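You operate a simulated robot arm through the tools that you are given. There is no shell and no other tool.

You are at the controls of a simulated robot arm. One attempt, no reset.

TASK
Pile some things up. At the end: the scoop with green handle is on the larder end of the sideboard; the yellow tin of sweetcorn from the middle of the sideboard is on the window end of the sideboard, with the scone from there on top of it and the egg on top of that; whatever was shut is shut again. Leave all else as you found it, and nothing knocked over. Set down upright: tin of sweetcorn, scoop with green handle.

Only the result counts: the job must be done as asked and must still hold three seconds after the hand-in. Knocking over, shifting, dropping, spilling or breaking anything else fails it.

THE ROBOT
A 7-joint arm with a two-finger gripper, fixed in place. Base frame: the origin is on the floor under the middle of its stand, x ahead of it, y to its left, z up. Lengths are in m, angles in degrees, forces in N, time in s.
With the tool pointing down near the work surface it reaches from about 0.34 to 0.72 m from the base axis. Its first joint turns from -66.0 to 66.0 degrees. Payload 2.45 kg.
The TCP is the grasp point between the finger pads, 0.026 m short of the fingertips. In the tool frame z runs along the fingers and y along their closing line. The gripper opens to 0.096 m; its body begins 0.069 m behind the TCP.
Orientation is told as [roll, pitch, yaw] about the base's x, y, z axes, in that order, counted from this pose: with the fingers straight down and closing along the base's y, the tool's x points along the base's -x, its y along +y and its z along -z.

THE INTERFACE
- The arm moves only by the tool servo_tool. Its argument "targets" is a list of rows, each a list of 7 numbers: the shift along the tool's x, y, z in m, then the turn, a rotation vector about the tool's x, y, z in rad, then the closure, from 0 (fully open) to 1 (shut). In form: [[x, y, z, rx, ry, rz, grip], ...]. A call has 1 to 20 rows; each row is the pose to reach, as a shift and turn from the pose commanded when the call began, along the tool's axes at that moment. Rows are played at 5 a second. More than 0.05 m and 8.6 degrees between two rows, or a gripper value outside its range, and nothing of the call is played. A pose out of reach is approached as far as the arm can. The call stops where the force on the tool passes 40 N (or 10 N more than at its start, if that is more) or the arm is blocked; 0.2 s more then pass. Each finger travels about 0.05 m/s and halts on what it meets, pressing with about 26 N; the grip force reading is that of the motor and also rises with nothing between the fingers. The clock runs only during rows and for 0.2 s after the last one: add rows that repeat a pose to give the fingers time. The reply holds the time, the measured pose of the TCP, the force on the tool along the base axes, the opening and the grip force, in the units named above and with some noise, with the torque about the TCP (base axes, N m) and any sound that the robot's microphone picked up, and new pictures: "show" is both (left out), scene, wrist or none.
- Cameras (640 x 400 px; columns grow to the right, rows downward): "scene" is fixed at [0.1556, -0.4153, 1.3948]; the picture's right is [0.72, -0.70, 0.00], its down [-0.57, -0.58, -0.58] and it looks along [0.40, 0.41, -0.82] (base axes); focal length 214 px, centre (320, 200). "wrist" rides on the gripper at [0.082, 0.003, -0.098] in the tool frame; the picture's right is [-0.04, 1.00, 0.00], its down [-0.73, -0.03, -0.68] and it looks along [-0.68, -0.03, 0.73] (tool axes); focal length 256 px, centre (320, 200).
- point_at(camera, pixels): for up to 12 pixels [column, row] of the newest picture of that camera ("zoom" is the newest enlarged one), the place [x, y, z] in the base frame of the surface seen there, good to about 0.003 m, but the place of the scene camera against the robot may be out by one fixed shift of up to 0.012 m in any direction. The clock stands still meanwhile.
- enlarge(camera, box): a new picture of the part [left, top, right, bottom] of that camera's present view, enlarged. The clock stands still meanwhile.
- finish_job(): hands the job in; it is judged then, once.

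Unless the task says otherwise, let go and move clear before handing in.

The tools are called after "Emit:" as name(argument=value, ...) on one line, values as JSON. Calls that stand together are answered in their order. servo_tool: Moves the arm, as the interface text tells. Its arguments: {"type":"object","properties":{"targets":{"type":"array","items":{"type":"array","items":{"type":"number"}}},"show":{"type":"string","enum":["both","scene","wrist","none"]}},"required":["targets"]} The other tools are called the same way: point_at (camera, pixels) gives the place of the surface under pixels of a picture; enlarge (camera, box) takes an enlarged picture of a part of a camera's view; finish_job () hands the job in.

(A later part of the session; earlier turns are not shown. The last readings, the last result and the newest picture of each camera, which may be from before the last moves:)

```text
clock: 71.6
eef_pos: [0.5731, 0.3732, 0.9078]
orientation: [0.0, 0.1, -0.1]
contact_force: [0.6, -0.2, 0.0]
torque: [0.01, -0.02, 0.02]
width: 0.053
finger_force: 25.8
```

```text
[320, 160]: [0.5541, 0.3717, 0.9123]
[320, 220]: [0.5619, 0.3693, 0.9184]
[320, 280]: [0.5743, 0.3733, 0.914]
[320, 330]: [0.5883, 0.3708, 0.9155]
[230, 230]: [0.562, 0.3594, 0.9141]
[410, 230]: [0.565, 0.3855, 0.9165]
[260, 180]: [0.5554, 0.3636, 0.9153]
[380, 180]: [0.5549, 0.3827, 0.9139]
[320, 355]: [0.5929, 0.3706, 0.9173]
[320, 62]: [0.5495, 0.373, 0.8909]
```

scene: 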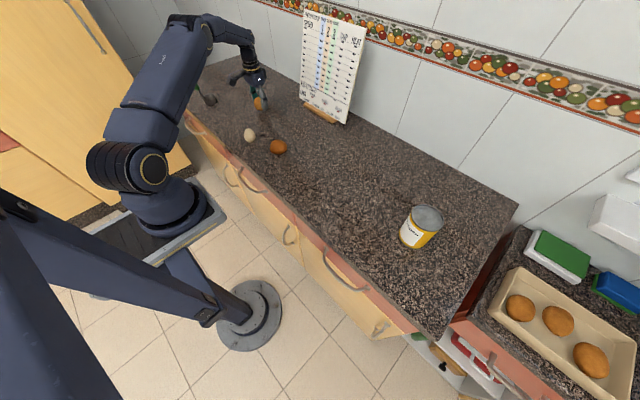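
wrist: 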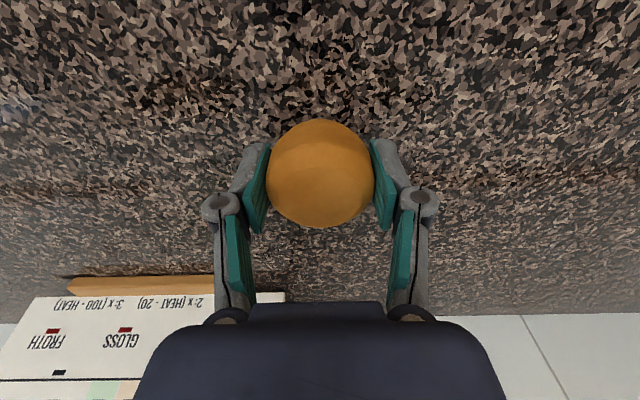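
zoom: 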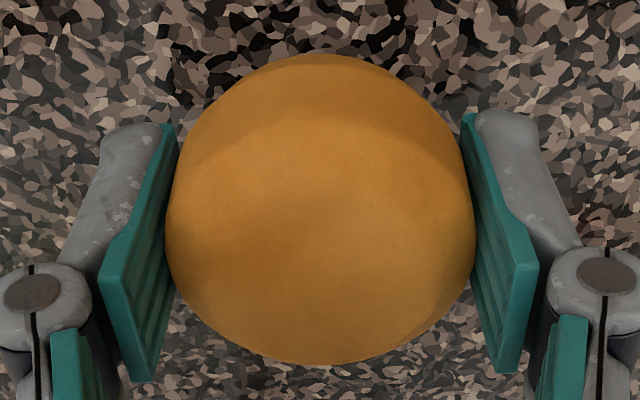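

The top reads level (0.914–0.918) and the scone's base hangs about 3 mm below the fingertips. I'll lift and carry it to above the tin.

Emit:
servo_tool(targets=[[0, 0, -0.03, 0, 0, 0, 0.6], [0, 0, -0.06, 0, 0, 0, 0.6], [0, 0, -0.09, 0, 0, 0, 0.6], [0, 0, -0.12, 0, 0, 0, 0.6], [0, 0, -0.15, 0, 0, 0, 0.6], [0, 0, -0.18, 0, 0, 0, 0.6], [0, 0, -0.19, 0, 0, 0, 0.6], [0, 0, -0.19, 0, 0, 0, 0.6]], show="wrist")

Emit:
servo_tool(targets=[[0.0028, -0.0405, 0, 0, 0, 0.0322, 0.6], [0.0057, -0.0811, 0, 0, 0, 0.0643, 0.6], [0.0085, -0.1216, 0, 0, 0, 0.0965, 0.6], [0.0114, -0.1621, 0, 0, 0, 0.1286, 0.6], [0.0142, -0.2026, 0, 0, 0, 0.1608, 0.6], [0.0171, -0.2432, 0, 0, 0, 0.193, 0.6], [0.0199, -0.2837, 0, 0, 0, 0.2251, 0.6], [0.0227, -0.3242, 0, 0, 0, 0.2573, 0.6], [0.0256, -0.3647, 0, 0, 0, 0.2894, 0.6], [0.0284, -0.4053, 0, 0, 0, 0.3216, 0.6], [0.0313, -0.4458, 0, 0, 0, 0.3538, 0.6], [0.0341, -0.4863, 0, 0, 0, 0.3859, 0.6], [0.0369, -0.5268, 0, 0, 0, 0.4181, 0.6], [0.0398, -0.5674, 0, 0, 0, 0.4502, 0.6], [0.0426, -0.6079, 0, 0, 0, 0.4824, 0.6], [0.0455, -0.6484, 0, 0, 0, 0.5146, 0.6], [0.0483, -0.6889, 0, 0, 0, 0.5467, 0.6], [0.0512, -0.7295, 0, 0, 0, 0.5789, 0.6], [0.054, -0.77, 0, 0, 0, 0.6109, 0.6], [0.054, -0.77, 0, 0, 0, 0.6109, 0.6]], show="both")

```text
clock: 73.4
eef_pos: [0.5724, 0.3723, 1.099]
orientation: [0.1, 0.1, -0.1]
contact_force: [-0.4, 0.3, -0.7]
torque: [-0.01, -0.01, -0.02]
width: 0.0533
finger_force: 25.9
```

wrist: 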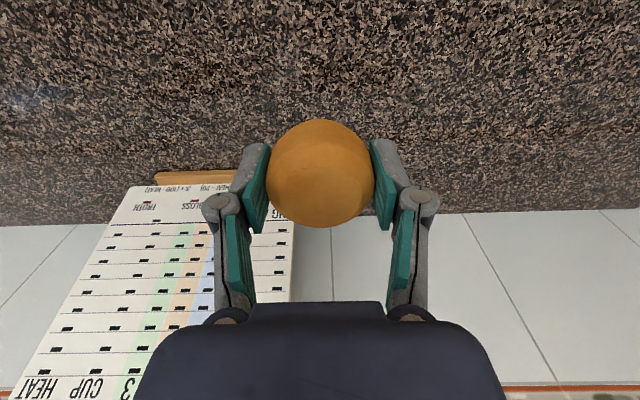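

```text
clock: 77.6
eef_pos: [0.516, -0.4016, 1.0995]
orientation: [-0.1, -0.1, -35.1]
contact_force: [0.0, 0.0, -0.7]
torque: [0.02, -0.01, 0.01]
width: 0.0534
finger_force: 26.3
```

scene: 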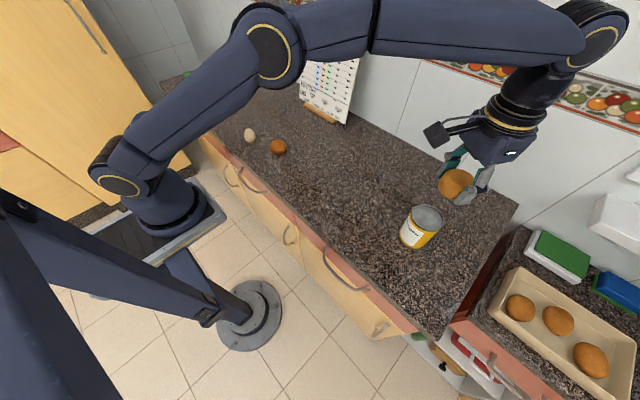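
wrist: 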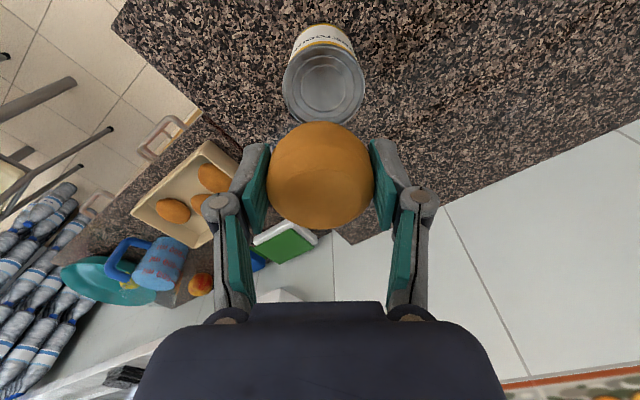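

The tin's top is at about (323,86), a few pixels right of the scone's centre line, so I'm about 3 mm off. I'll measure it precisely.

Emit:
enlarge(camera="wrist", box=[256, 20, 384, 140])

Emit:
point_at(camera="wrist", pixels=[[286, 86], [362, 86], [323, 54], [323, 86], [323, 112], [300, 86], [345, 86]])

```text
3.33 times, centred on (320, 80) of wrist
```

zoom: 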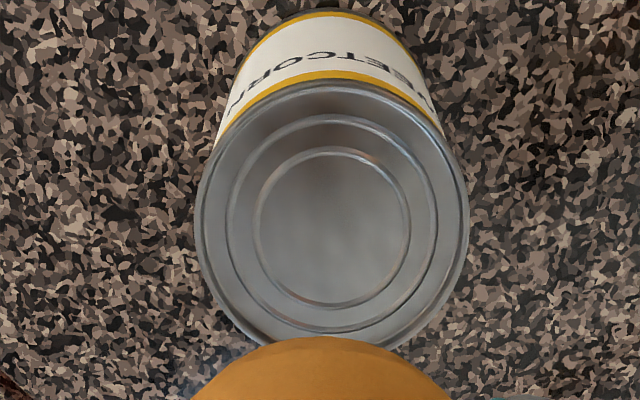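

```text
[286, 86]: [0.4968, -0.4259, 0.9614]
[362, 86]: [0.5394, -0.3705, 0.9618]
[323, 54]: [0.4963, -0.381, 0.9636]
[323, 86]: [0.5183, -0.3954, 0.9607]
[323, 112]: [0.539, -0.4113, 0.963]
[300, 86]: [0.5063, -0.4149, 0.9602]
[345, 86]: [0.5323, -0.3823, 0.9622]
```

The tin's centre is 3.2 px (3 mm) to the right of the scone; front-to-back matches. I'll shift +3 mm in tool y and lower to a few mm above the tin.

Emit:
servo_tool(targets=[[0, 0.003, 0.02, 0, 0, 0, 0.6], [0, 0.003, 0.045, 0, 0, 0, 0.6], [0, 0.003, 0.07, 0, 0, 0, 0.6], [0, 0.003, 0.09, 0, 0, 0, 0.6], [0, 0.003, 0.1, 0, 0, 0, 0.6], [0, 0.003, 0.1, 0, 0, 0, 0.6]], show="both")

Emit:
enlarge(camera="scene", box=[385, 170, 485, 245])

Emit:
enlarge(camera="wrist", box=[240, 70, 400, 240])

```text
clock: 79.0
eef_pos: [0.519, -0.3968, 0.9971]
orientation: [0.0, 0.0, -35.1]
contact_force: [-0.5, 0.6, 0.0]
torque: [0.01, 0.03, -0.02]
width: 0.0536
finger_force: 26.1
```

scene: 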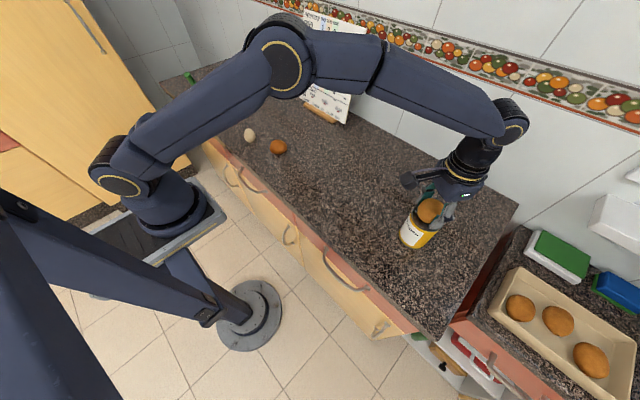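
wrist: 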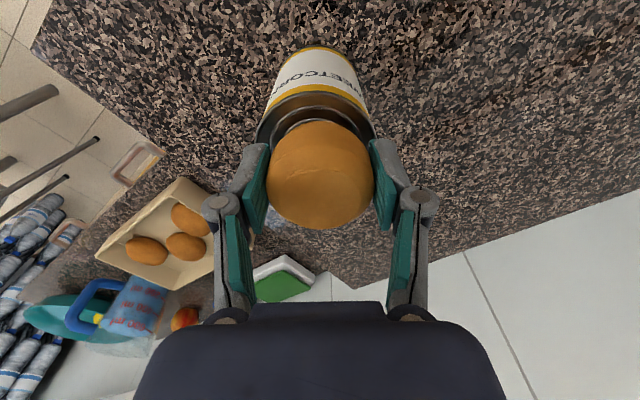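

```text
5.33 times, centred on (435, 208) of scene
```

zoom: 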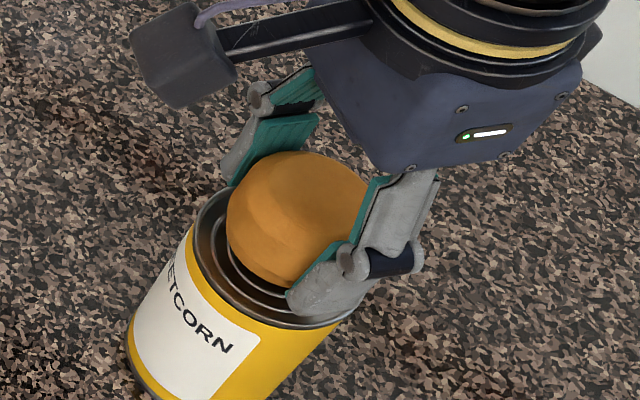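

```text
2.35 times, centred on (320, 155) of wrist
```

zoom: 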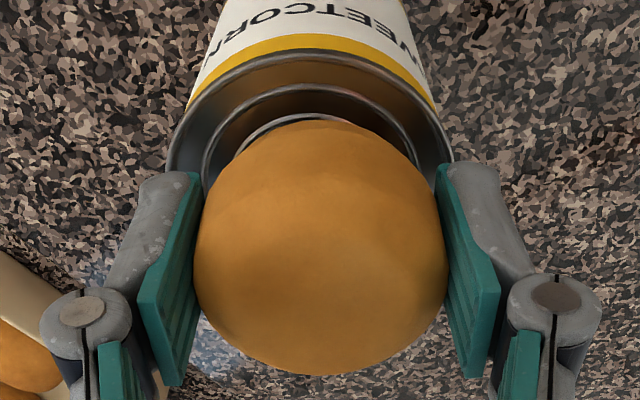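

In this view the tin's rim is centred at column 316 against the scone's 320, so the arm has settled about 2 mm past. I'll measure the rim points to correct this properly.

Emit:
point_at(camera="zoom", pixels=[[172, 150], [448, 150], [310, 54], [310, 58], [230, 75], [390, 75], [200, 105], [420, 105], [320, 200], [320, 280], [250, 240], [390, 240]])

Emit:
point_at(camera="scene", pixels=[[433, 205], [424, 211], [440, 213]])

```text
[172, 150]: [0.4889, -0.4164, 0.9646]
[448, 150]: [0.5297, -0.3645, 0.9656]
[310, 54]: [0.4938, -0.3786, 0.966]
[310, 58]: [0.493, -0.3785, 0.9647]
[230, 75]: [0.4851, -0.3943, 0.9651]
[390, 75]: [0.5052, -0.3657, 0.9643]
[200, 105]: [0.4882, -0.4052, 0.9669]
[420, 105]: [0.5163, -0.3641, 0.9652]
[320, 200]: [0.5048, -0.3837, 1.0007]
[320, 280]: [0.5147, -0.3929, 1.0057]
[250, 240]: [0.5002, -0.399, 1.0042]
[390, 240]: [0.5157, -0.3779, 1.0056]
```

```text
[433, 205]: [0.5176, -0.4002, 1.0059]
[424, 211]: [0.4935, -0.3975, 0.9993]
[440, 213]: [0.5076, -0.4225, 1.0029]
```

The estimates put the tin's centre about 3 mm outward (tool -x) and 1 mm to the left of the scone. I'll make that small correction and re-measure.

Emit:
servo_tool(targets=[[-0.0015, -0.0005, 0, 0, 0, 0, 0.6], [-0.003, -0.001, 0, 0, 0, 0, 0.6], [-0.003, -0.001, 0, 0, 0, 0, 0.6], [-0.003, -0.001, 0, 0, 0, 0, 0.6]], show="both")

Emit:
enlarge(camera="scene", box=[395, 180, 475, 240])

Emit:
enlarge(camera="wrist", box=[240, 70, 400, 240])

```text
clock: 80.0
eef_pos: [0.522, -0.3976, 0.9981]
orientation: [0.0, 0.1, -35.1]
contact_force: [-0.3, 0.3, -1.1]
torque: [0.01, 0.01, 0.01]
width: 0.0532
finger_force: 26.0
```

scene: 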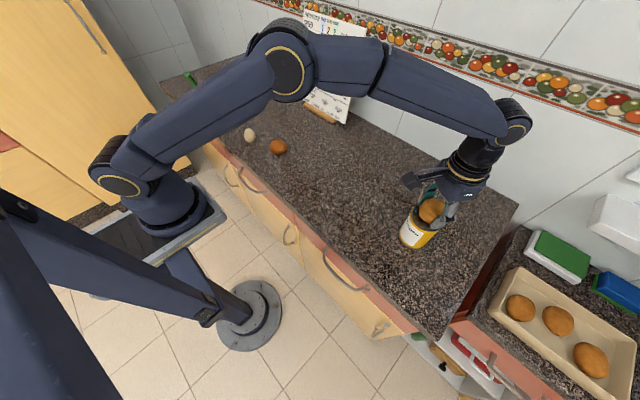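
wrist: 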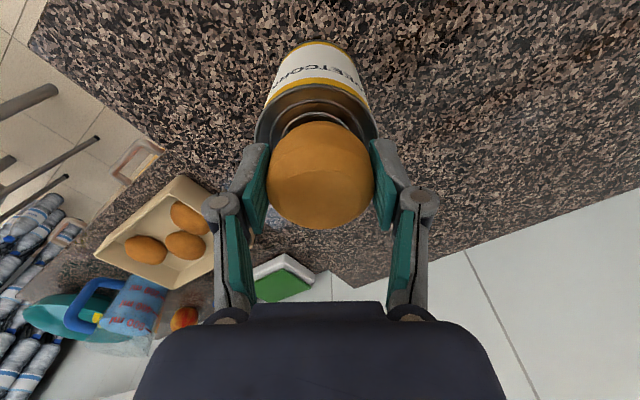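

```text
6.67 times, centred on (435, 210) of scene
```

zoom: 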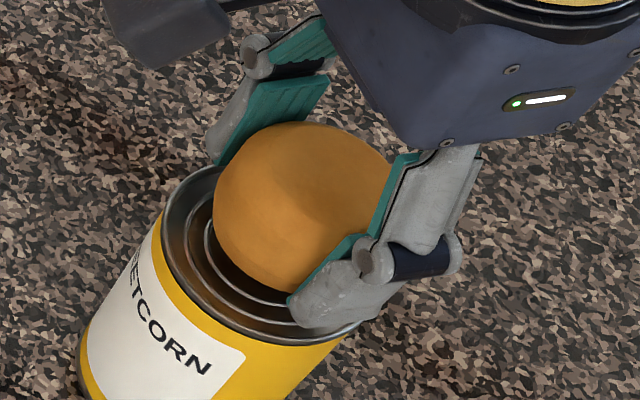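

```text
2.35 times, centred on (320, 155) of wrist
```

zoom: 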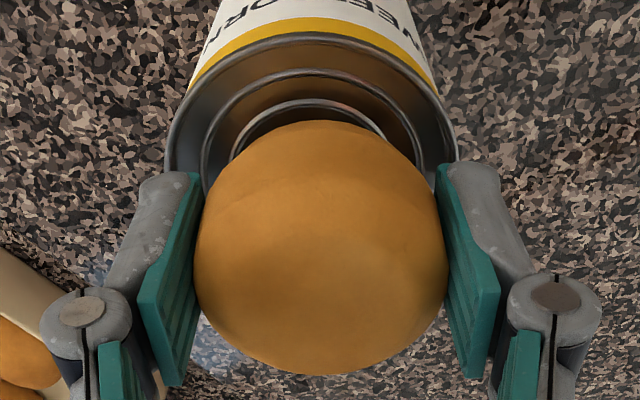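

The near rim (row 84) now matches a centred scone; only about 2 mm sideways remains (column 316 against 320). I'll shift -2 mm in tool y and lower towards contact.

Emit:
servo_tool(targets=[[0, -0.002, 0, 0, 0, 0, 0.6], [0, -0.002, 0.0015, 0, 0, 0, 0.6], [0, -0.002, 0.003, 0, 0, 0, 0.6], [0, -0.002, 0.004, 0, 0, 0, 0.6], [0, -0.002, 0.004, 0, 0, 0, 0.6]], show="wrist")

Emit:
servo_tool(targets=[[0, 0, 0.001, 0, 0, 0, 0.6], [0, 0, 0.001, 0, 0, 0, 0.6]], show="none")

Emit:
servo_tool(targets=[[0, 0, 0.001, 0, 0, 0, 0.6], [0, 0, 0.001, 0, 0, 0, 0.6]], show="none")

```text
clock: 81.2
eef_pos: [0.5198, -0.3996, 0.9929]
orientation: [0.1, -0.1, -35.1]
contact_force: [-0.3, -0.3, 0.2]
torque: [-0.02, 0.02, 0.03]
width: 0.0531
finger_force: 26.0
```

wrist: 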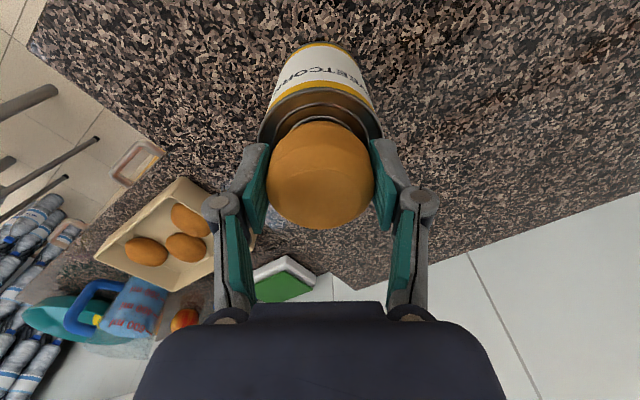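

```text
clock: 81.8
eef_pos: [0.52, -0.4001, 0.9925]
orientation: [0.1, 0.0, -35.1]
contact_force: [0.5, 0.5, 1.0]
torque: [0.03, 0.03, -0.03]
width: 0.0533
finger_force: 25.8
```

```text
clock: 82.4
eef_pos: [0.5213, -0.4013, 0.9919]
orientation: [0.0, -0.1, -35.2]
contact_force: [-1.8, 0.8, 8.0]
torque: [0.05, 0.03, -0.03]
width: 0.0533
finger_force: 25.9
```

The force reached +8 N, so the scone rests on the tin, which is now centred at column 320. I'll ease up a touch and open gradually.

Emit:
servo_tool(targets=[[0, 0, -0.0005, 0, 0, 0, 0.5], [0, 0, -0.0005, 0, 0, 0, 0.44], [0, 0, -0.0005, 0, 0, 0, 0.42], [0, 0, -0.0005, 0, 0, 0, 0.38], [0, 0, -0.0005, 0, 0, 0, 0.32], [0, 0, -0.0005, 0, 0, 0, 0.24], [0, 0, -0.0005, 0, 0, 0, 0.2], [0, 0, -0.0005, 0, 0, 0, 0.2]], show="both")

Emit:
enlarge(camera="scene", box=[395, 180, 475, 240])

```text
clock: 84.2
eef_pos: [0.5207, -0.4015, 0.9928]
orientation: [0.0, 0.0, -35.2]
contact_force: [0.0, 0.2, -0.6]
torque: [-0.02, 0.03, -0.01]
width: 0.0769
finger_force: 0.1
```

scene: 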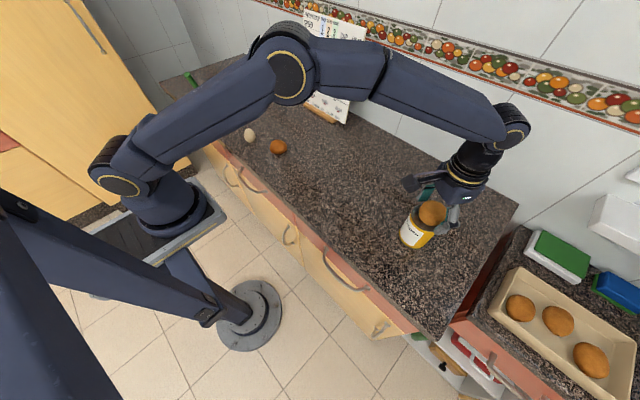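
wrist: 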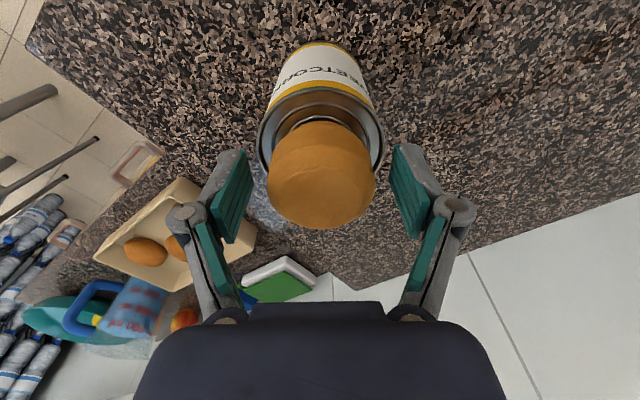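

```text
6.67 times, centred on (435, 210) of scene
```

zoom: 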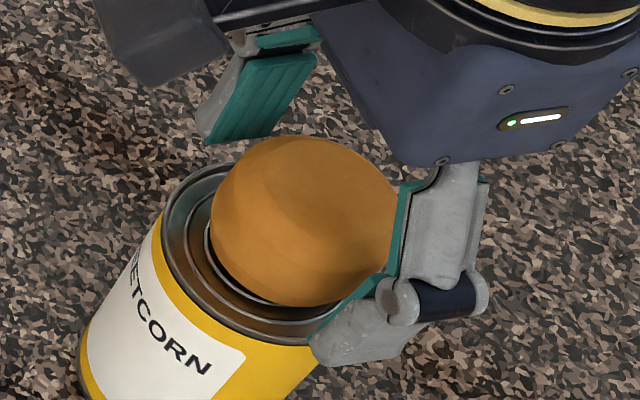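

The scone is resting on the tin and the fingers are clear. I'll rise straight up and measure where the scone's top lies.

Emit:
servo_tool(targets=[[0, 0, -0.015, 0, 0, 0, 0.2], [0, 0, -0.04, 0, 0, 0, 0.1], [0, 0, -0.07, 0, 0, 0, 0], [0, 0, -0.1, 0, 0, 0, 0], [0, 0, -0.13, 0, 0, 0, 0], [0, 0, -0.13, 0, 0, 0, 0]], show="both")

Emit:
enlarge(camera="wrist", box=[256, 20, 384, 140])

Emit:
enlarge(camera="scene", box=[385, 185, 465, 245])

```text
clock: 85.6
eef_pos: [0.521, -0.4005, 1.1241]
orientation: [-0.1, 0.0, -35.1]
contact_force: [0.0, 0.2, -0.3]
torque: [-0.02, -0.02, -0.03]
width: 0.0959
finger_force: 0.0
```

scene: 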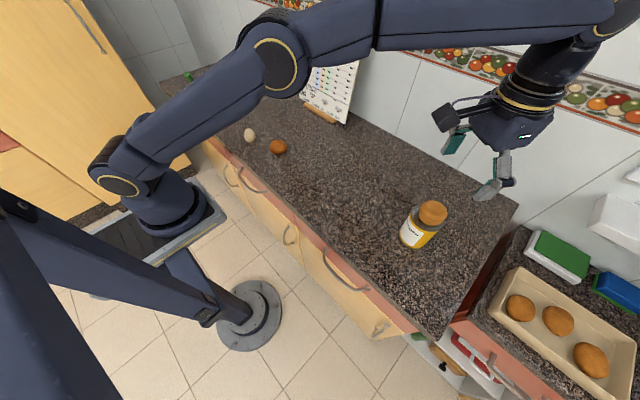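
wrist: 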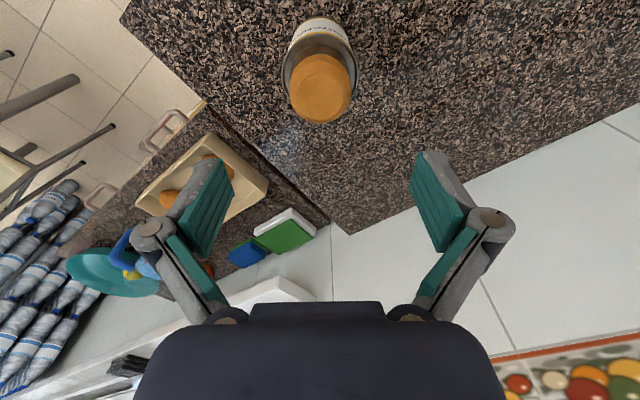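

```text
3.33 times, centred on (320, 80) of wrist
```

zoom: 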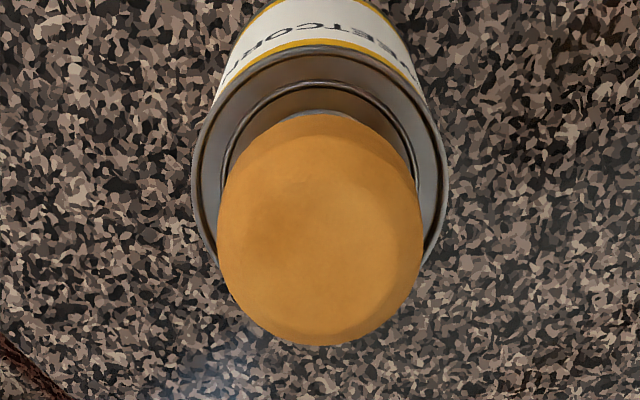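

```text
6.67 times, centred on (425, 215) of scene
```

zoom: 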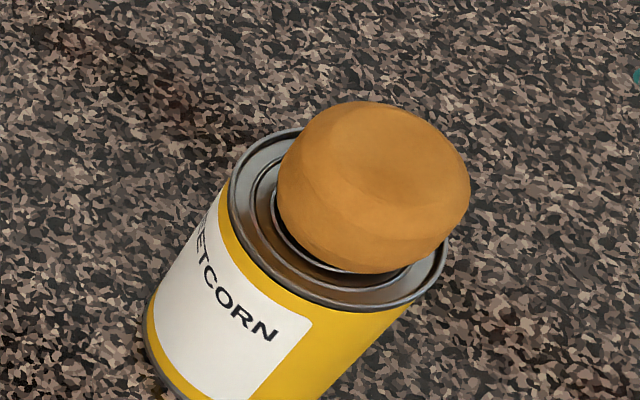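

The scone sits well centred on the tin and its top looks slightly dished. I'll measure the top's shape and centre.

Emit:
point_at(camera="wrist", pixels=[[291, 88], [350, 88], [320, 60], [320, 68], [320, 76], [320, 84], [320, 92], [320, 100], [320, 110], [320, 119], [305, 88], [335, 88]])

Emit:
point_at(camera="scene", pixels=[[425, 203], [433, 203], [442, 203], [433, 209], [433, 214], [437, 208], [428, 208], [433, 201]])

```text
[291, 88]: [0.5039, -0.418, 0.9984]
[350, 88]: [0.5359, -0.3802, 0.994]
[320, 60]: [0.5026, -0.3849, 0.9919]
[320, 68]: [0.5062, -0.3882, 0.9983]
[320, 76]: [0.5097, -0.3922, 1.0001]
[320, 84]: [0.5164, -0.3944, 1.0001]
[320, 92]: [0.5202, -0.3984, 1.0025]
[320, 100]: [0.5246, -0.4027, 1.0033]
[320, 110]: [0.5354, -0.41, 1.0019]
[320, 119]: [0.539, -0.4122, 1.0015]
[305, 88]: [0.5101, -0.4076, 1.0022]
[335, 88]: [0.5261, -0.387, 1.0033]
```

```text
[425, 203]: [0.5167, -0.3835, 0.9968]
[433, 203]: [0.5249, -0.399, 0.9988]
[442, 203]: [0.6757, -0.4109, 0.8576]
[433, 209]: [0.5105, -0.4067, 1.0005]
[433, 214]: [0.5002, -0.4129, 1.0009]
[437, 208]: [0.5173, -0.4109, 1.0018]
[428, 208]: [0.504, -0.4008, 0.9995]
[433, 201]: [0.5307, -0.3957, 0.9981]
```

The scone's top is at z ≈ 1.001, centred at (0.521,-0.400). Now I'll go to the egg and look at it from above.

Emit:
servo_tool(targets=[[0.0262, 0.0281, 0, 0, 0, -0.0359, 0], [0.0524, 0.0561, 0, 0, 0, -0.0719, 0], [0.0786, 0.0842, 0, 0, 0, -0.1078, 0], [0.1048, 0.1122, 0, 0, 0, -0.1438, 0], [0.131, 0.1403, 0, 0, 0, -0.1797, 0], [0.1572, 0.1683, 0, 0, 0, -0.2156, 0], [0.1834, 0.1964, 0, 0, 0, -0.2516, 0], [0.2096, 0.2244, 0, 0, 0, -0.2875, 0], [0.2357, 0.2525, 0, 0, 0, -0.3235, 0], [0.2619, 0.2805, 0, 0, 0, -0.3594, 0], [0.2881, 0.3086, 0, 0, 0, -0.3953, 0], [0.3143, 0.3366, 0, 0, 0, -0.4313, 0], [0.3405, 0.3647, 0, 0, 0, -0.4672, 0], [0.3667, 0.3927, 0, 0, 0, -0.5032, 0], [0.3929, 0.4208, 0, 0, 0, -0.5391, 0], [0.4191, 0.4488, 0, 0, 0, -0.575, 0], [0.4453, 0.4769, 0, 0, 0, -0.611, 0], [0.4453, 0.4769, 0, 0, 0, -0.611, 0], [0.4453, 0.4769, 0, 0, 0, -0.611, 0]], show="both")

Emit:
enlarge(camera="wrist", box=[280, 20, 376, 80])

Emit:
enlarge(camera="scene", box=[230, 115, 278, 151])

```text
clock: 89.6
eef_pos: [0.4308, 0.2458, 1.1233]
orientation: [0.0, 0.0, -0.1]
contact_force: [0.2, 0.5, 0.2]
torque: [0.0, 0.02, 0.0]
width: 0.0959
finger_force: 0.1
```

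scene: 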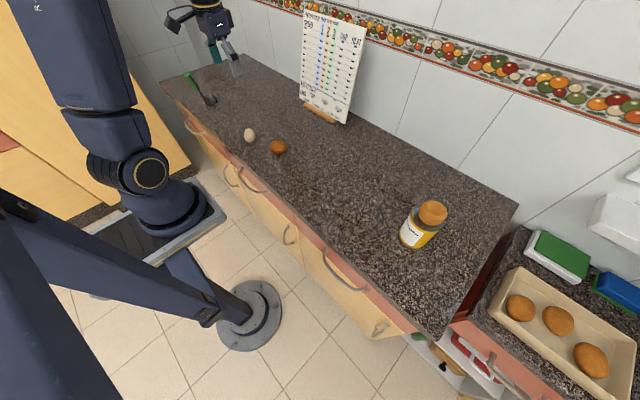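
wrist: 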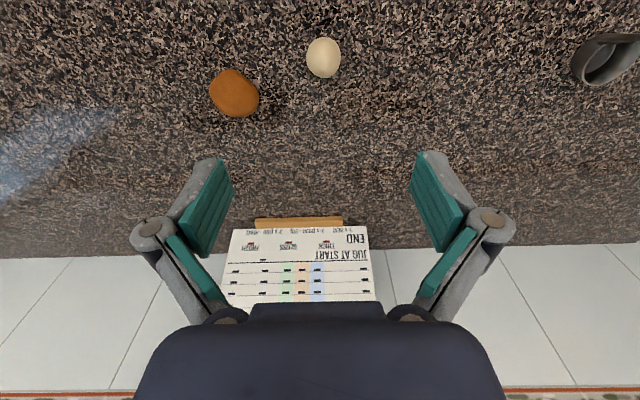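

```text
6.67 times, centred on (328, 50) of wrist
```

zoom: 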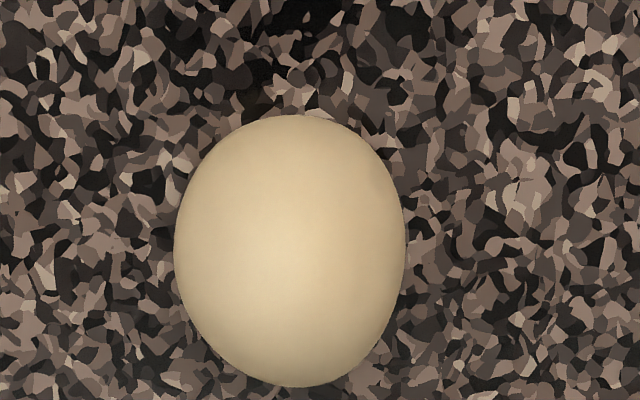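

```text
11.11 times, centred on (254, 133) of scene
```

zoom: 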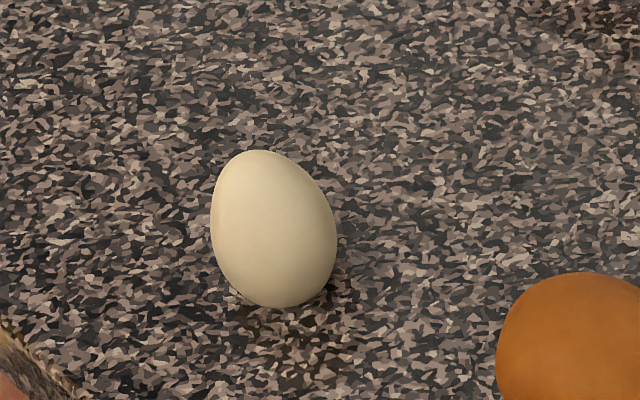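

The egg stands on its blunt end, at (323,58) in the wrist view. I'll measure its outline.

Emit:
point_at(camera="wrist", pixels=[[308, 58], [338, 58], [323, 40], [323, 48], [323, 56], [323, 64], [323, 70], [323, 75], [323, 30], [232, 90], [212, 95], [257, 95]])

```text
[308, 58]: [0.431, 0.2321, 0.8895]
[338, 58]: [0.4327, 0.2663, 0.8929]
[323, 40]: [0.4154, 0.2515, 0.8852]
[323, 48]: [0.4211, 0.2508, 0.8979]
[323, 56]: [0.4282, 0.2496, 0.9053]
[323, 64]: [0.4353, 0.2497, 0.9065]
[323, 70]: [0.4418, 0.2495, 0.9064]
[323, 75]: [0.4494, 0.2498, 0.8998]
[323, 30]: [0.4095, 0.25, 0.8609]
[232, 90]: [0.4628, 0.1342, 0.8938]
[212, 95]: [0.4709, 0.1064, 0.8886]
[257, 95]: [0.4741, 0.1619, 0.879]
```

The egg is about 0.041 wide and 0.05 tall, centred at (0.433,0.249). I'll align over it and come down partway with the fingers at 0.07.

Emit:
servo_tool(targets=[[-0.003, 0.004, 0.03, 0, 0, 0, 0.1], [-0.003, 0.004, 0.07, 0, 0, 0, 0.2], [-0.003, 0.004, 0.11, 0, 0, 0, 0.27], [-0.003, 0.004, 0.15, 0, 0, 0, 0.27], [-0.003, 0.004, 0.165, 0, 0, 0, 0.27], [-0.003, 0.004, 0.165, 0, 0, 0, 0.27]], show="wrist")

Emit:
enlarge(camera="wrist", box=[240, 70, 400, 170])

Emit:
point_at(camera="wrist", pixels=[[295, 122], [345, 122], [320, 92], [320, 100], [320, 110], [320, 120], [320, 130], [320, 140], [320, 145]])

```text
clock: 91.0
eef_pos: [0.434, 0.2491, 0.958]
orientation: [0.1, 0.1, -0.1]
contact_force: [0.5, 0.7, -0.1]
torque: [0.01, 0.0, -0.02]
width: 0.07
finger_force: 0.1
```

wrist: 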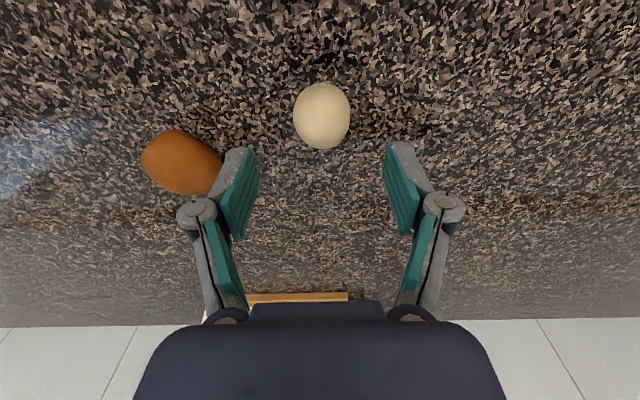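

```text
4.00 times, centred on (320, 120) of wrist
```

zoom: 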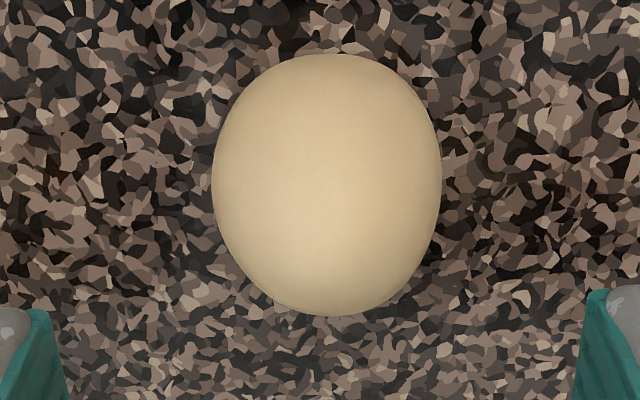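

```text
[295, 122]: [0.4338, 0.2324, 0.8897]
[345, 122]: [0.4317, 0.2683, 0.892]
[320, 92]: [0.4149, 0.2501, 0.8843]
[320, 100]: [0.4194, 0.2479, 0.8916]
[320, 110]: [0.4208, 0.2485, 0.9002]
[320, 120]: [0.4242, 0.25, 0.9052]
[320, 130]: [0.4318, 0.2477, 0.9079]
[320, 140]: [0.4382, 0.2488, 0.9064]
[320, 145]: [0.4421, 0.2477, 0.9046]
```

The egg is centred between the pads within about 1 mm (column 321.6). I'll correct that and go down to z = 0.887.

Emit:
servo_tool(targets=[[0.001, 0.001, 0.02, 0, 0, 0, 0.27], [0.001, 0.001, 0.045, 0, 0, 0, 0.3], [0.001, 0.001, 0.06, 0, 0, 0, 0.35], [0.001, 0.001, 0.07, 0, 0, 0, 0.4], [0.001, 0.001, 0.07, 0, 0, 0, 0.45]], show="wrist")

Emit:
enlarge(camera="wrist", box=[220, 100, 420, 240])

```text
clock: 92.2
eef_pos: [0.4322, 0.2508, 0.8875]
orientation: [0.0, 0.0, 0.0]
contact_force: [-0.3, -0.2, -0.6]
torque: [0.0, 0.03, 0.02]
width: 0.0526
finger_force: 0.1
```

wrist: 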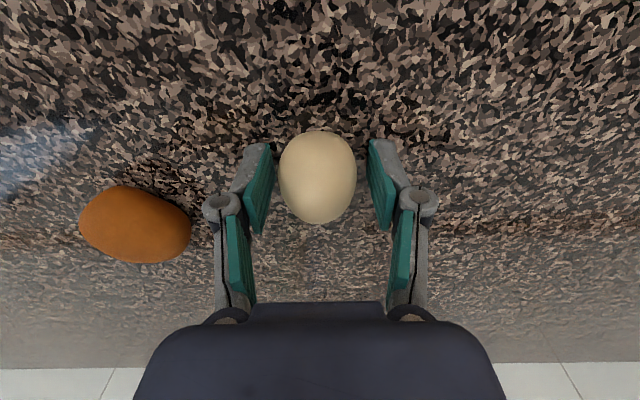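

```text
2.86 times, centred on (320, 170) of wrist
```

zoom: 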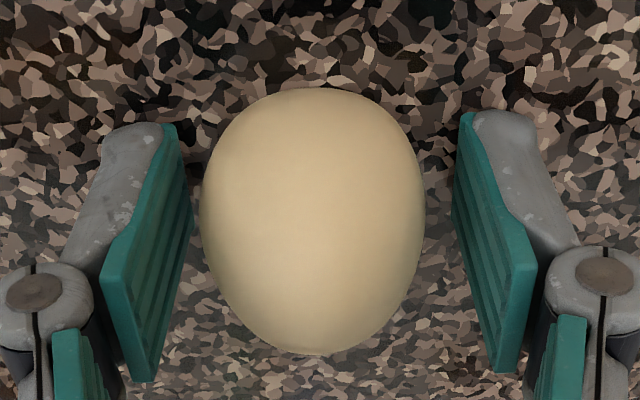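

The egg is about 1.5 mm left of the pads' middle. I'll shift to centre it and close in small steps, watching the force.

Emit:
servo_tool(targets=[[0, -0.0015, 0, 0, 0, 0, 0.48], [0, -0.0015, 0, 0, 0, 0, 0.52], [0, -0.0015, 0, 0, 0, 0, 0.54], [0, -0.0015, 0, 0, 0, 0, 0.55], [0, -0.0015, 0, 0, 0, 0, 0.55]], show="none")

Emit:
servo_tool(targets=[[0, 0, 0, 0, 0, 0, 0.56], [0, 0, 0, 0, 0, 0, 0.56]], show="none")

Emit:
servo_tool(targets=[[0, 0, 0, 0, 0, 0, 0.57], [0, 0, 0, 0, 0, 0, 0.57]], show="wrist")

```text
clock: 93.4
eef_pos: [0.4327, 0.2493, 0.8885]
orientation: [0.0, -0.1, -0.1]
contact_force: [-0.4, 0.2, -0.8]
torque: [0.01, 0.01, -0.02]
width: 0.0431
finger_force: 0.1
```

```text
clock: 94.0
eef_pos: [0.4325, 0.2507, 0.888]
orientation: [0.0, 0.0, -0.1]
contact_force: [0.3, -0.2, -0.1]
torque: [0.01, 0.03, -0.02]
width: 0.0426
finger_force: 0.0
```

```text
clock: 94.6
eef_pos: [0.4335, 0.2494, 0.8879]
orientation: [0.0, 0.0, -0.1]
contact_force: [-0.3, -0.6, -0.5]
torque: [-0.02, 0.0, -0.02]
width: 0.042
finger_force: 0.6
```

wrist: 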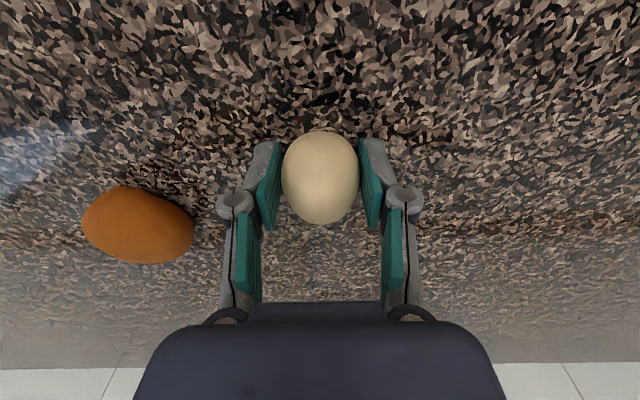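

The pads are just touching: 0.042 m and 0.6 N. I'll tighten in fine steps.

Emit:
servo_tool(targets=[[0, 0, 0, 0, 0, 0, 0.576], [0, 0, 0, 0, 0, 0, 0.576]], show="none")

Emit:
servo_tool(targets=[[0, 0, 0, 0, 0, 0, 0.582], [0, 0, 0, 0, 0, 0, 0.582]], show="none")

```text
clock: 95.2
eef_pos: [0.4327, 0.2493, 0.8889]
orientation: [-0.1, 0.0, -0.2]
contact_force: [-0.2, 0.0, 0.1]
torque: [0.01, 0.02, -0.02]
width: 0.0416
finger_force: 0.8
```

```text
clock: 95.8
eef_pos: [0.4328, 0.2509, 0.8882]
orientation: [0.0, 0.0, -0.1]
contact_force: [-0.6, 0.0, 1.9]
torque: [-0.02, 0.05, -0.01]
width: 0.0412
finger_force: 14.5
```

The force is now 14.5 N at 0.0412 m, which should be plenty for an egg and gentler than a full squeeze. I'll hold this closure and lift slowly.

Emit:
servo_tool(targets=[[0, 0, -0.002, 0, 0, 0, 0.583], [0, 0, -0.005, 0, 0, 0, 0.583], [0, 0, -0.01, 0, 0, 0, 0.583], [0, 0, -0.015, 0, 0, 0, 0.583], [0, 0, -0.015, 0, 0, 0, 0.583]], show="both")

Emit:
enlarge(camera="scene", box=[220, 105, 300, 165])

Emit:
enlarge(camera="wrist", box=[220, 100, 420, 240])

```text
clock: 97.0
eef_pos: [0.432, 0.2499, 0.9023]
orientation: [0.0, 0.1, -0.1]
contact_force: [-0.6, -0.5, 0.9]
torque: [0.0, -0.01, 0.03]
width: 0.0411
finger_force: 13.8
```

scene: 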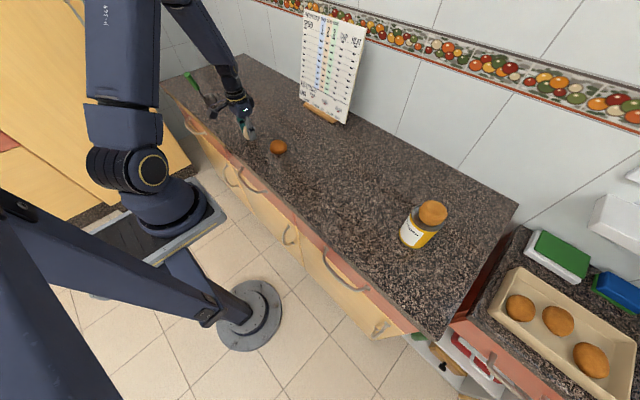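
wrist: 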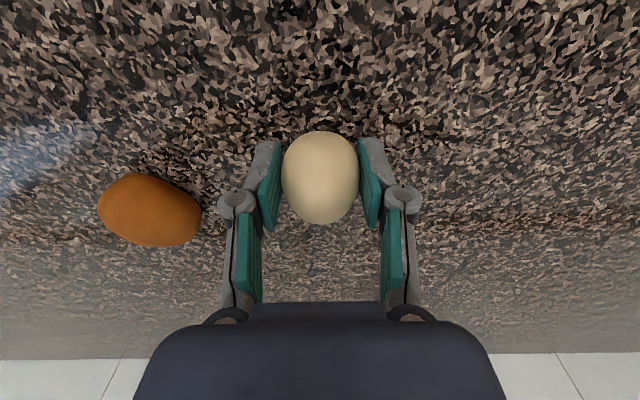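

```text
6.67 times, centred on (260, 135) of scene
```

zoom: 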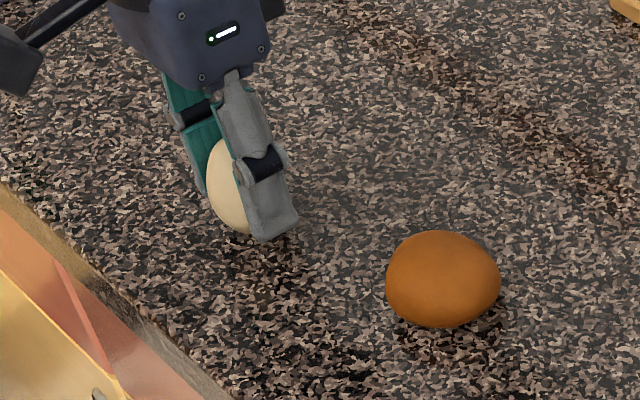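

```text
2.86 times, centred on (320, 170) of wrist
```

zoom: 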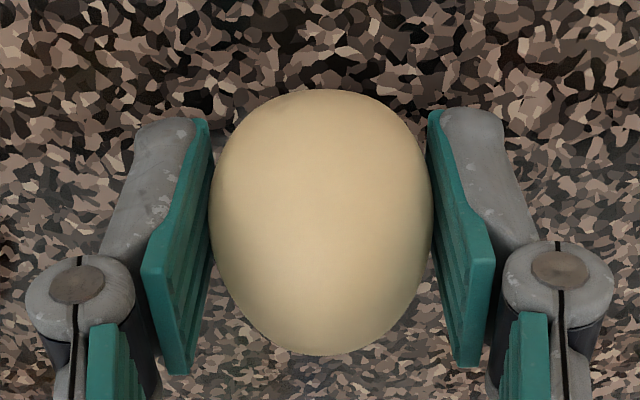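

The egg lifts with the grip at 13.8 N, still upright. I'll raise it gently to carrying height.

Emit:
servo_tool(targets=[[0, 0, -0.01, 0, 0, 0, 0.583], [0, 0, -0.025, 0, 0, 0, 0.583], [0, 0, -0.045, 0, 0, 0, 0.583], [0, 0, -0.065, 0, 0, 0, 0.583], [0, 0, -0.085, 0, 0, 0, 0.583], [0, 0, -0.105, 0, 0, 0, 0.583], [0, 0, -0.125, 0, 0, 0, 0.583], [0, 0, -0.145, 0, 0, 0, 0.583], [0, 0, -0.165, 0, 0, 0, 0.583], [0, 0, -0.185, 0, 0, 0, 0.583], [0, 0, -0.205, 0, 0, 0, 0.583], [0, 0, -0.215, 0, 0, 0, 0.583], [0, 0, -0.22, 0, 0, 0, 0.583], [0, 0, -0.22, 0, 0, 0, 0.583]], show="wrist")

```text
clock: 100.0
eef_pos: [0.4312, 0.2494, 1.1237]
orientation: [0.0, 0.0, -0.1]
contact_force: [-0.3, -0.8, -0.4]
torque: [0.02, 0.03, 0.0]
width: 0.0415
finger_force: 13.5
```

wrist: 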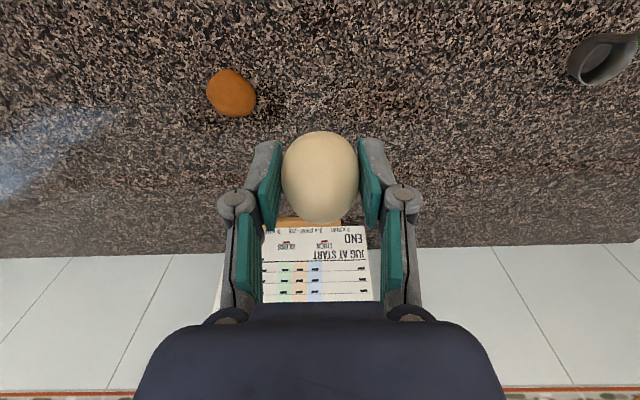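

The egg is steady at carrying height with 13.5 N of grip. I'll carry it gently towards the window end in two stages.

Emit:
servo_tool(targets=[[-0.0009, -0.0065, 0, 0, 0, 0, 0.583], [-0.0027, -0.0195, 0, 0, 0, 0, 0.583], [-0.0053, -0.039, 0, 0, 0, 0, 0.583], [-0.0088, -0.0651, 0, 0, 0, 0, 0.583], [-0.0124, -0.0911, 0, 0, 0, 0, 0.583], [-0.0159, -0.1171, 0, 0, 0, 0, 0.583], [-0.0194, -0.1432, 0, 0, 0, 0, 0.583], [-0.023, -0.1692, 0, 0, 0, 0, 0.583], [-0.0265, -0.1952, 0, 0, 0, 0, 0.583], [-0.0301, -0.2213, 0, 0, 0, 0, 0.583], [-0.0336, -0.2473, 0, 0, 0, 0, 0.583], [-0.0371, -0.2733, 0, 0, 0, 0, 0.583], [-0.0398, -0.2929, 0, 0, 0, 0, 0.583], [-0.042, -0.3091, 0, 0, 0, 0, 0.583], [-0.0433, -0.3189, 0, 0, 0, 0, 0.583], [-0.0442, -0.3254, 0, 0, 0, 0, 0.583], [-0.0442, -0.3254, 0, 0, 0, 0, 0.583]], show="wrist")

Emit:
servo_tool(targets=[[-0.0009, -0.0065, 0, 0, 0, 0.0122, 0.583], [-0.0027, -0.0195, 0, 0, 0, 0.0367, 0.583], [-0.0053, -0.039, 0, 0, 0, 0.0733, 0.583], [-0.0088, -0.0651, 0, 0, 0, 0.1222, 0.583], [-0.0124, -0.0911, 0, 0, 0, 0.1711, 0.583], [-0.0159, -0.1171, 0, 0, 0, 0.22, 0.583], [-0.0194, -0.1432, 0, 0, 0, 0.2688, 0.583], [-0.023, -0.1692, 0, 0, 0, 0.3177, 0.583], [-0.0265, -0.1952, 0, 0, 0, 0.3666, 0.583], [-0.0301, -0.2213, 0, 0, 0, 0.4155, 0.583], [-0.0336, -0.2473, 0, 0, 0, 0.4644, 0.583], [-0.0371, -0.2733, 0, 0, 0, 0.5132, 0.583], [-0.0398, -0.2929, 0, 0, 0, 0.5499, 0.583], [-0.042, -0.3091, 0, 0, 0, 0.5805, 0.583], [-0.0433, -0.3189, 0, 0, 0, 0.5988, 0.583], [-0.0442, -0.3254, 0, 0, 0, 0.611, 0.583], [-0.0442, -0.3254, 0, 0, 0, 0.611, 0.583], [-0.0442, -0.3254, 0, 0, 0, 0.611, 0.583]], show="both")

```text
clock: 103.6
eef_pos: [0.4743, -0.077, 1.1217]
orientation: [0.0, 0.0, -0.1]
contact_force: [-1.0, 0.4, -0.7]
torque: [0.01, -0.04, 0.01]
width: 0.0412
finger_force: 14.4
```

wrist: 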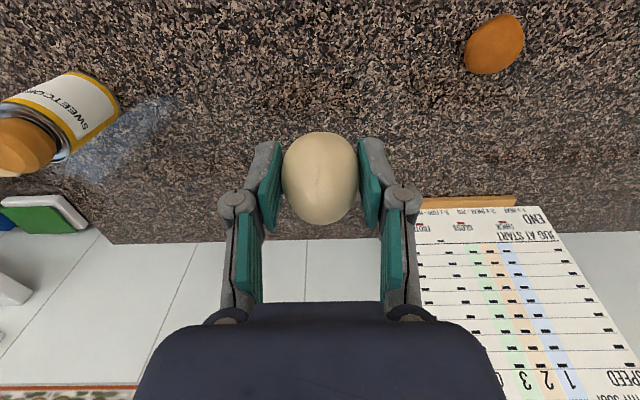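

```text
clock: 107.4
eef_pos: [0.5199, -0.4026, 1.1226]
orientation: [-0.1, 0.1, -35.1]
contact_force: [-0.6, -0.5, -1.4]
torque: [0.0, 0.03, -0.01]
width: 0.0411
finger_force: 13.7
```

scene: 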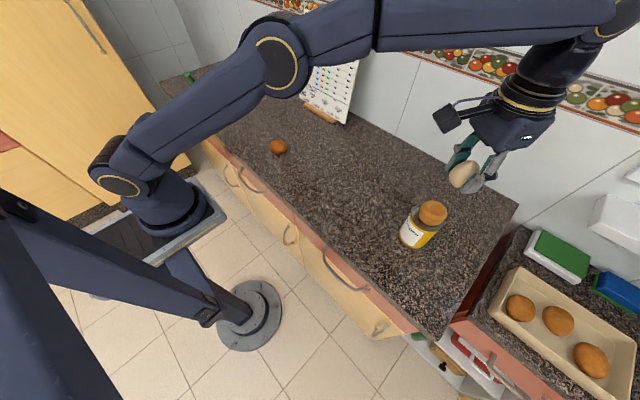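
wrist: 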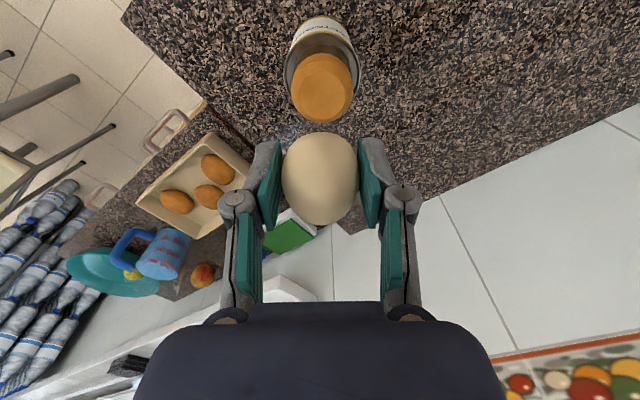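

The egg is above the stack, with the scone at (321,87) below it. I'll check the egg's uprightness and its alignment over the scone.

Emit:
enlarge(camera="scene", box=[440, 145, 500, 190])

Emit:
enlarge(camera="wrist", box=[240, 20, 400, 240])

Emit:
point_at(camera="wrist", pixels=[[292, 88], [351, 88], [320, 58], [320, 70], [320, 90], [320, 110], [320, 119], [320, 150], [320, 170], [320, 190], [320, 210], [320, 220]])

```text
8.89 times, centred on (470, 168) of scene
```

zoom: 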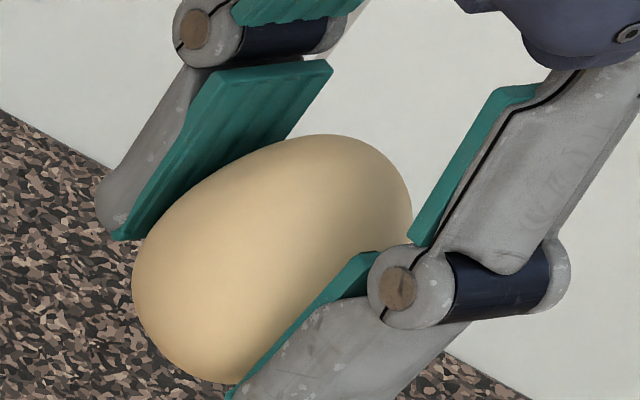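

```text
1.82 times, centred on (320, 130) of wrist
```

zoom: 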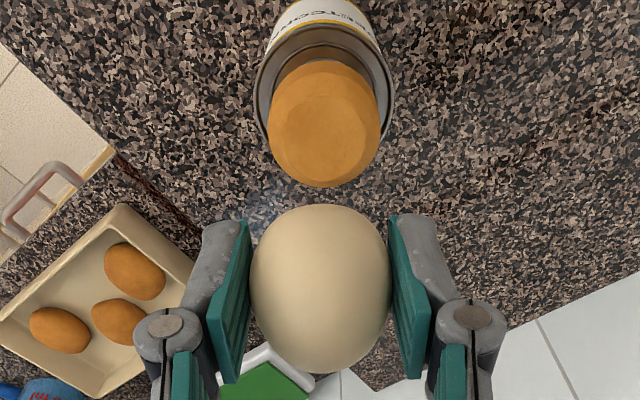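

```text
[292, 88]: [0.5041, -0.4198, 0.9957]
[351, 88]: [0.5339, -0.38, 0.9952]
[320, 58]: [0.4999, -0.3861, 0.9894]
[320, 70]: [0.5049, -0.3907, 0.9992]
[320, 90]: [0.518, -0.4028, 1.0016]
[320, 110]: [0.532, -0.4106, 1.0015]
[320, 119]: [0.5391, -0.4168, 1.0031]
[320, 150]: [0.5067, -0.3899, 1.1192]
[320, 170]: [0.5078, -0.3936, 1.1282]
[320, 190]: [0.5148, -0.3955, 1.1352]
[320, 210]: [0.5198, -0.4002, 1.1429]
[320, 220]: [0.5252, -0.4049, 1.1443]
```

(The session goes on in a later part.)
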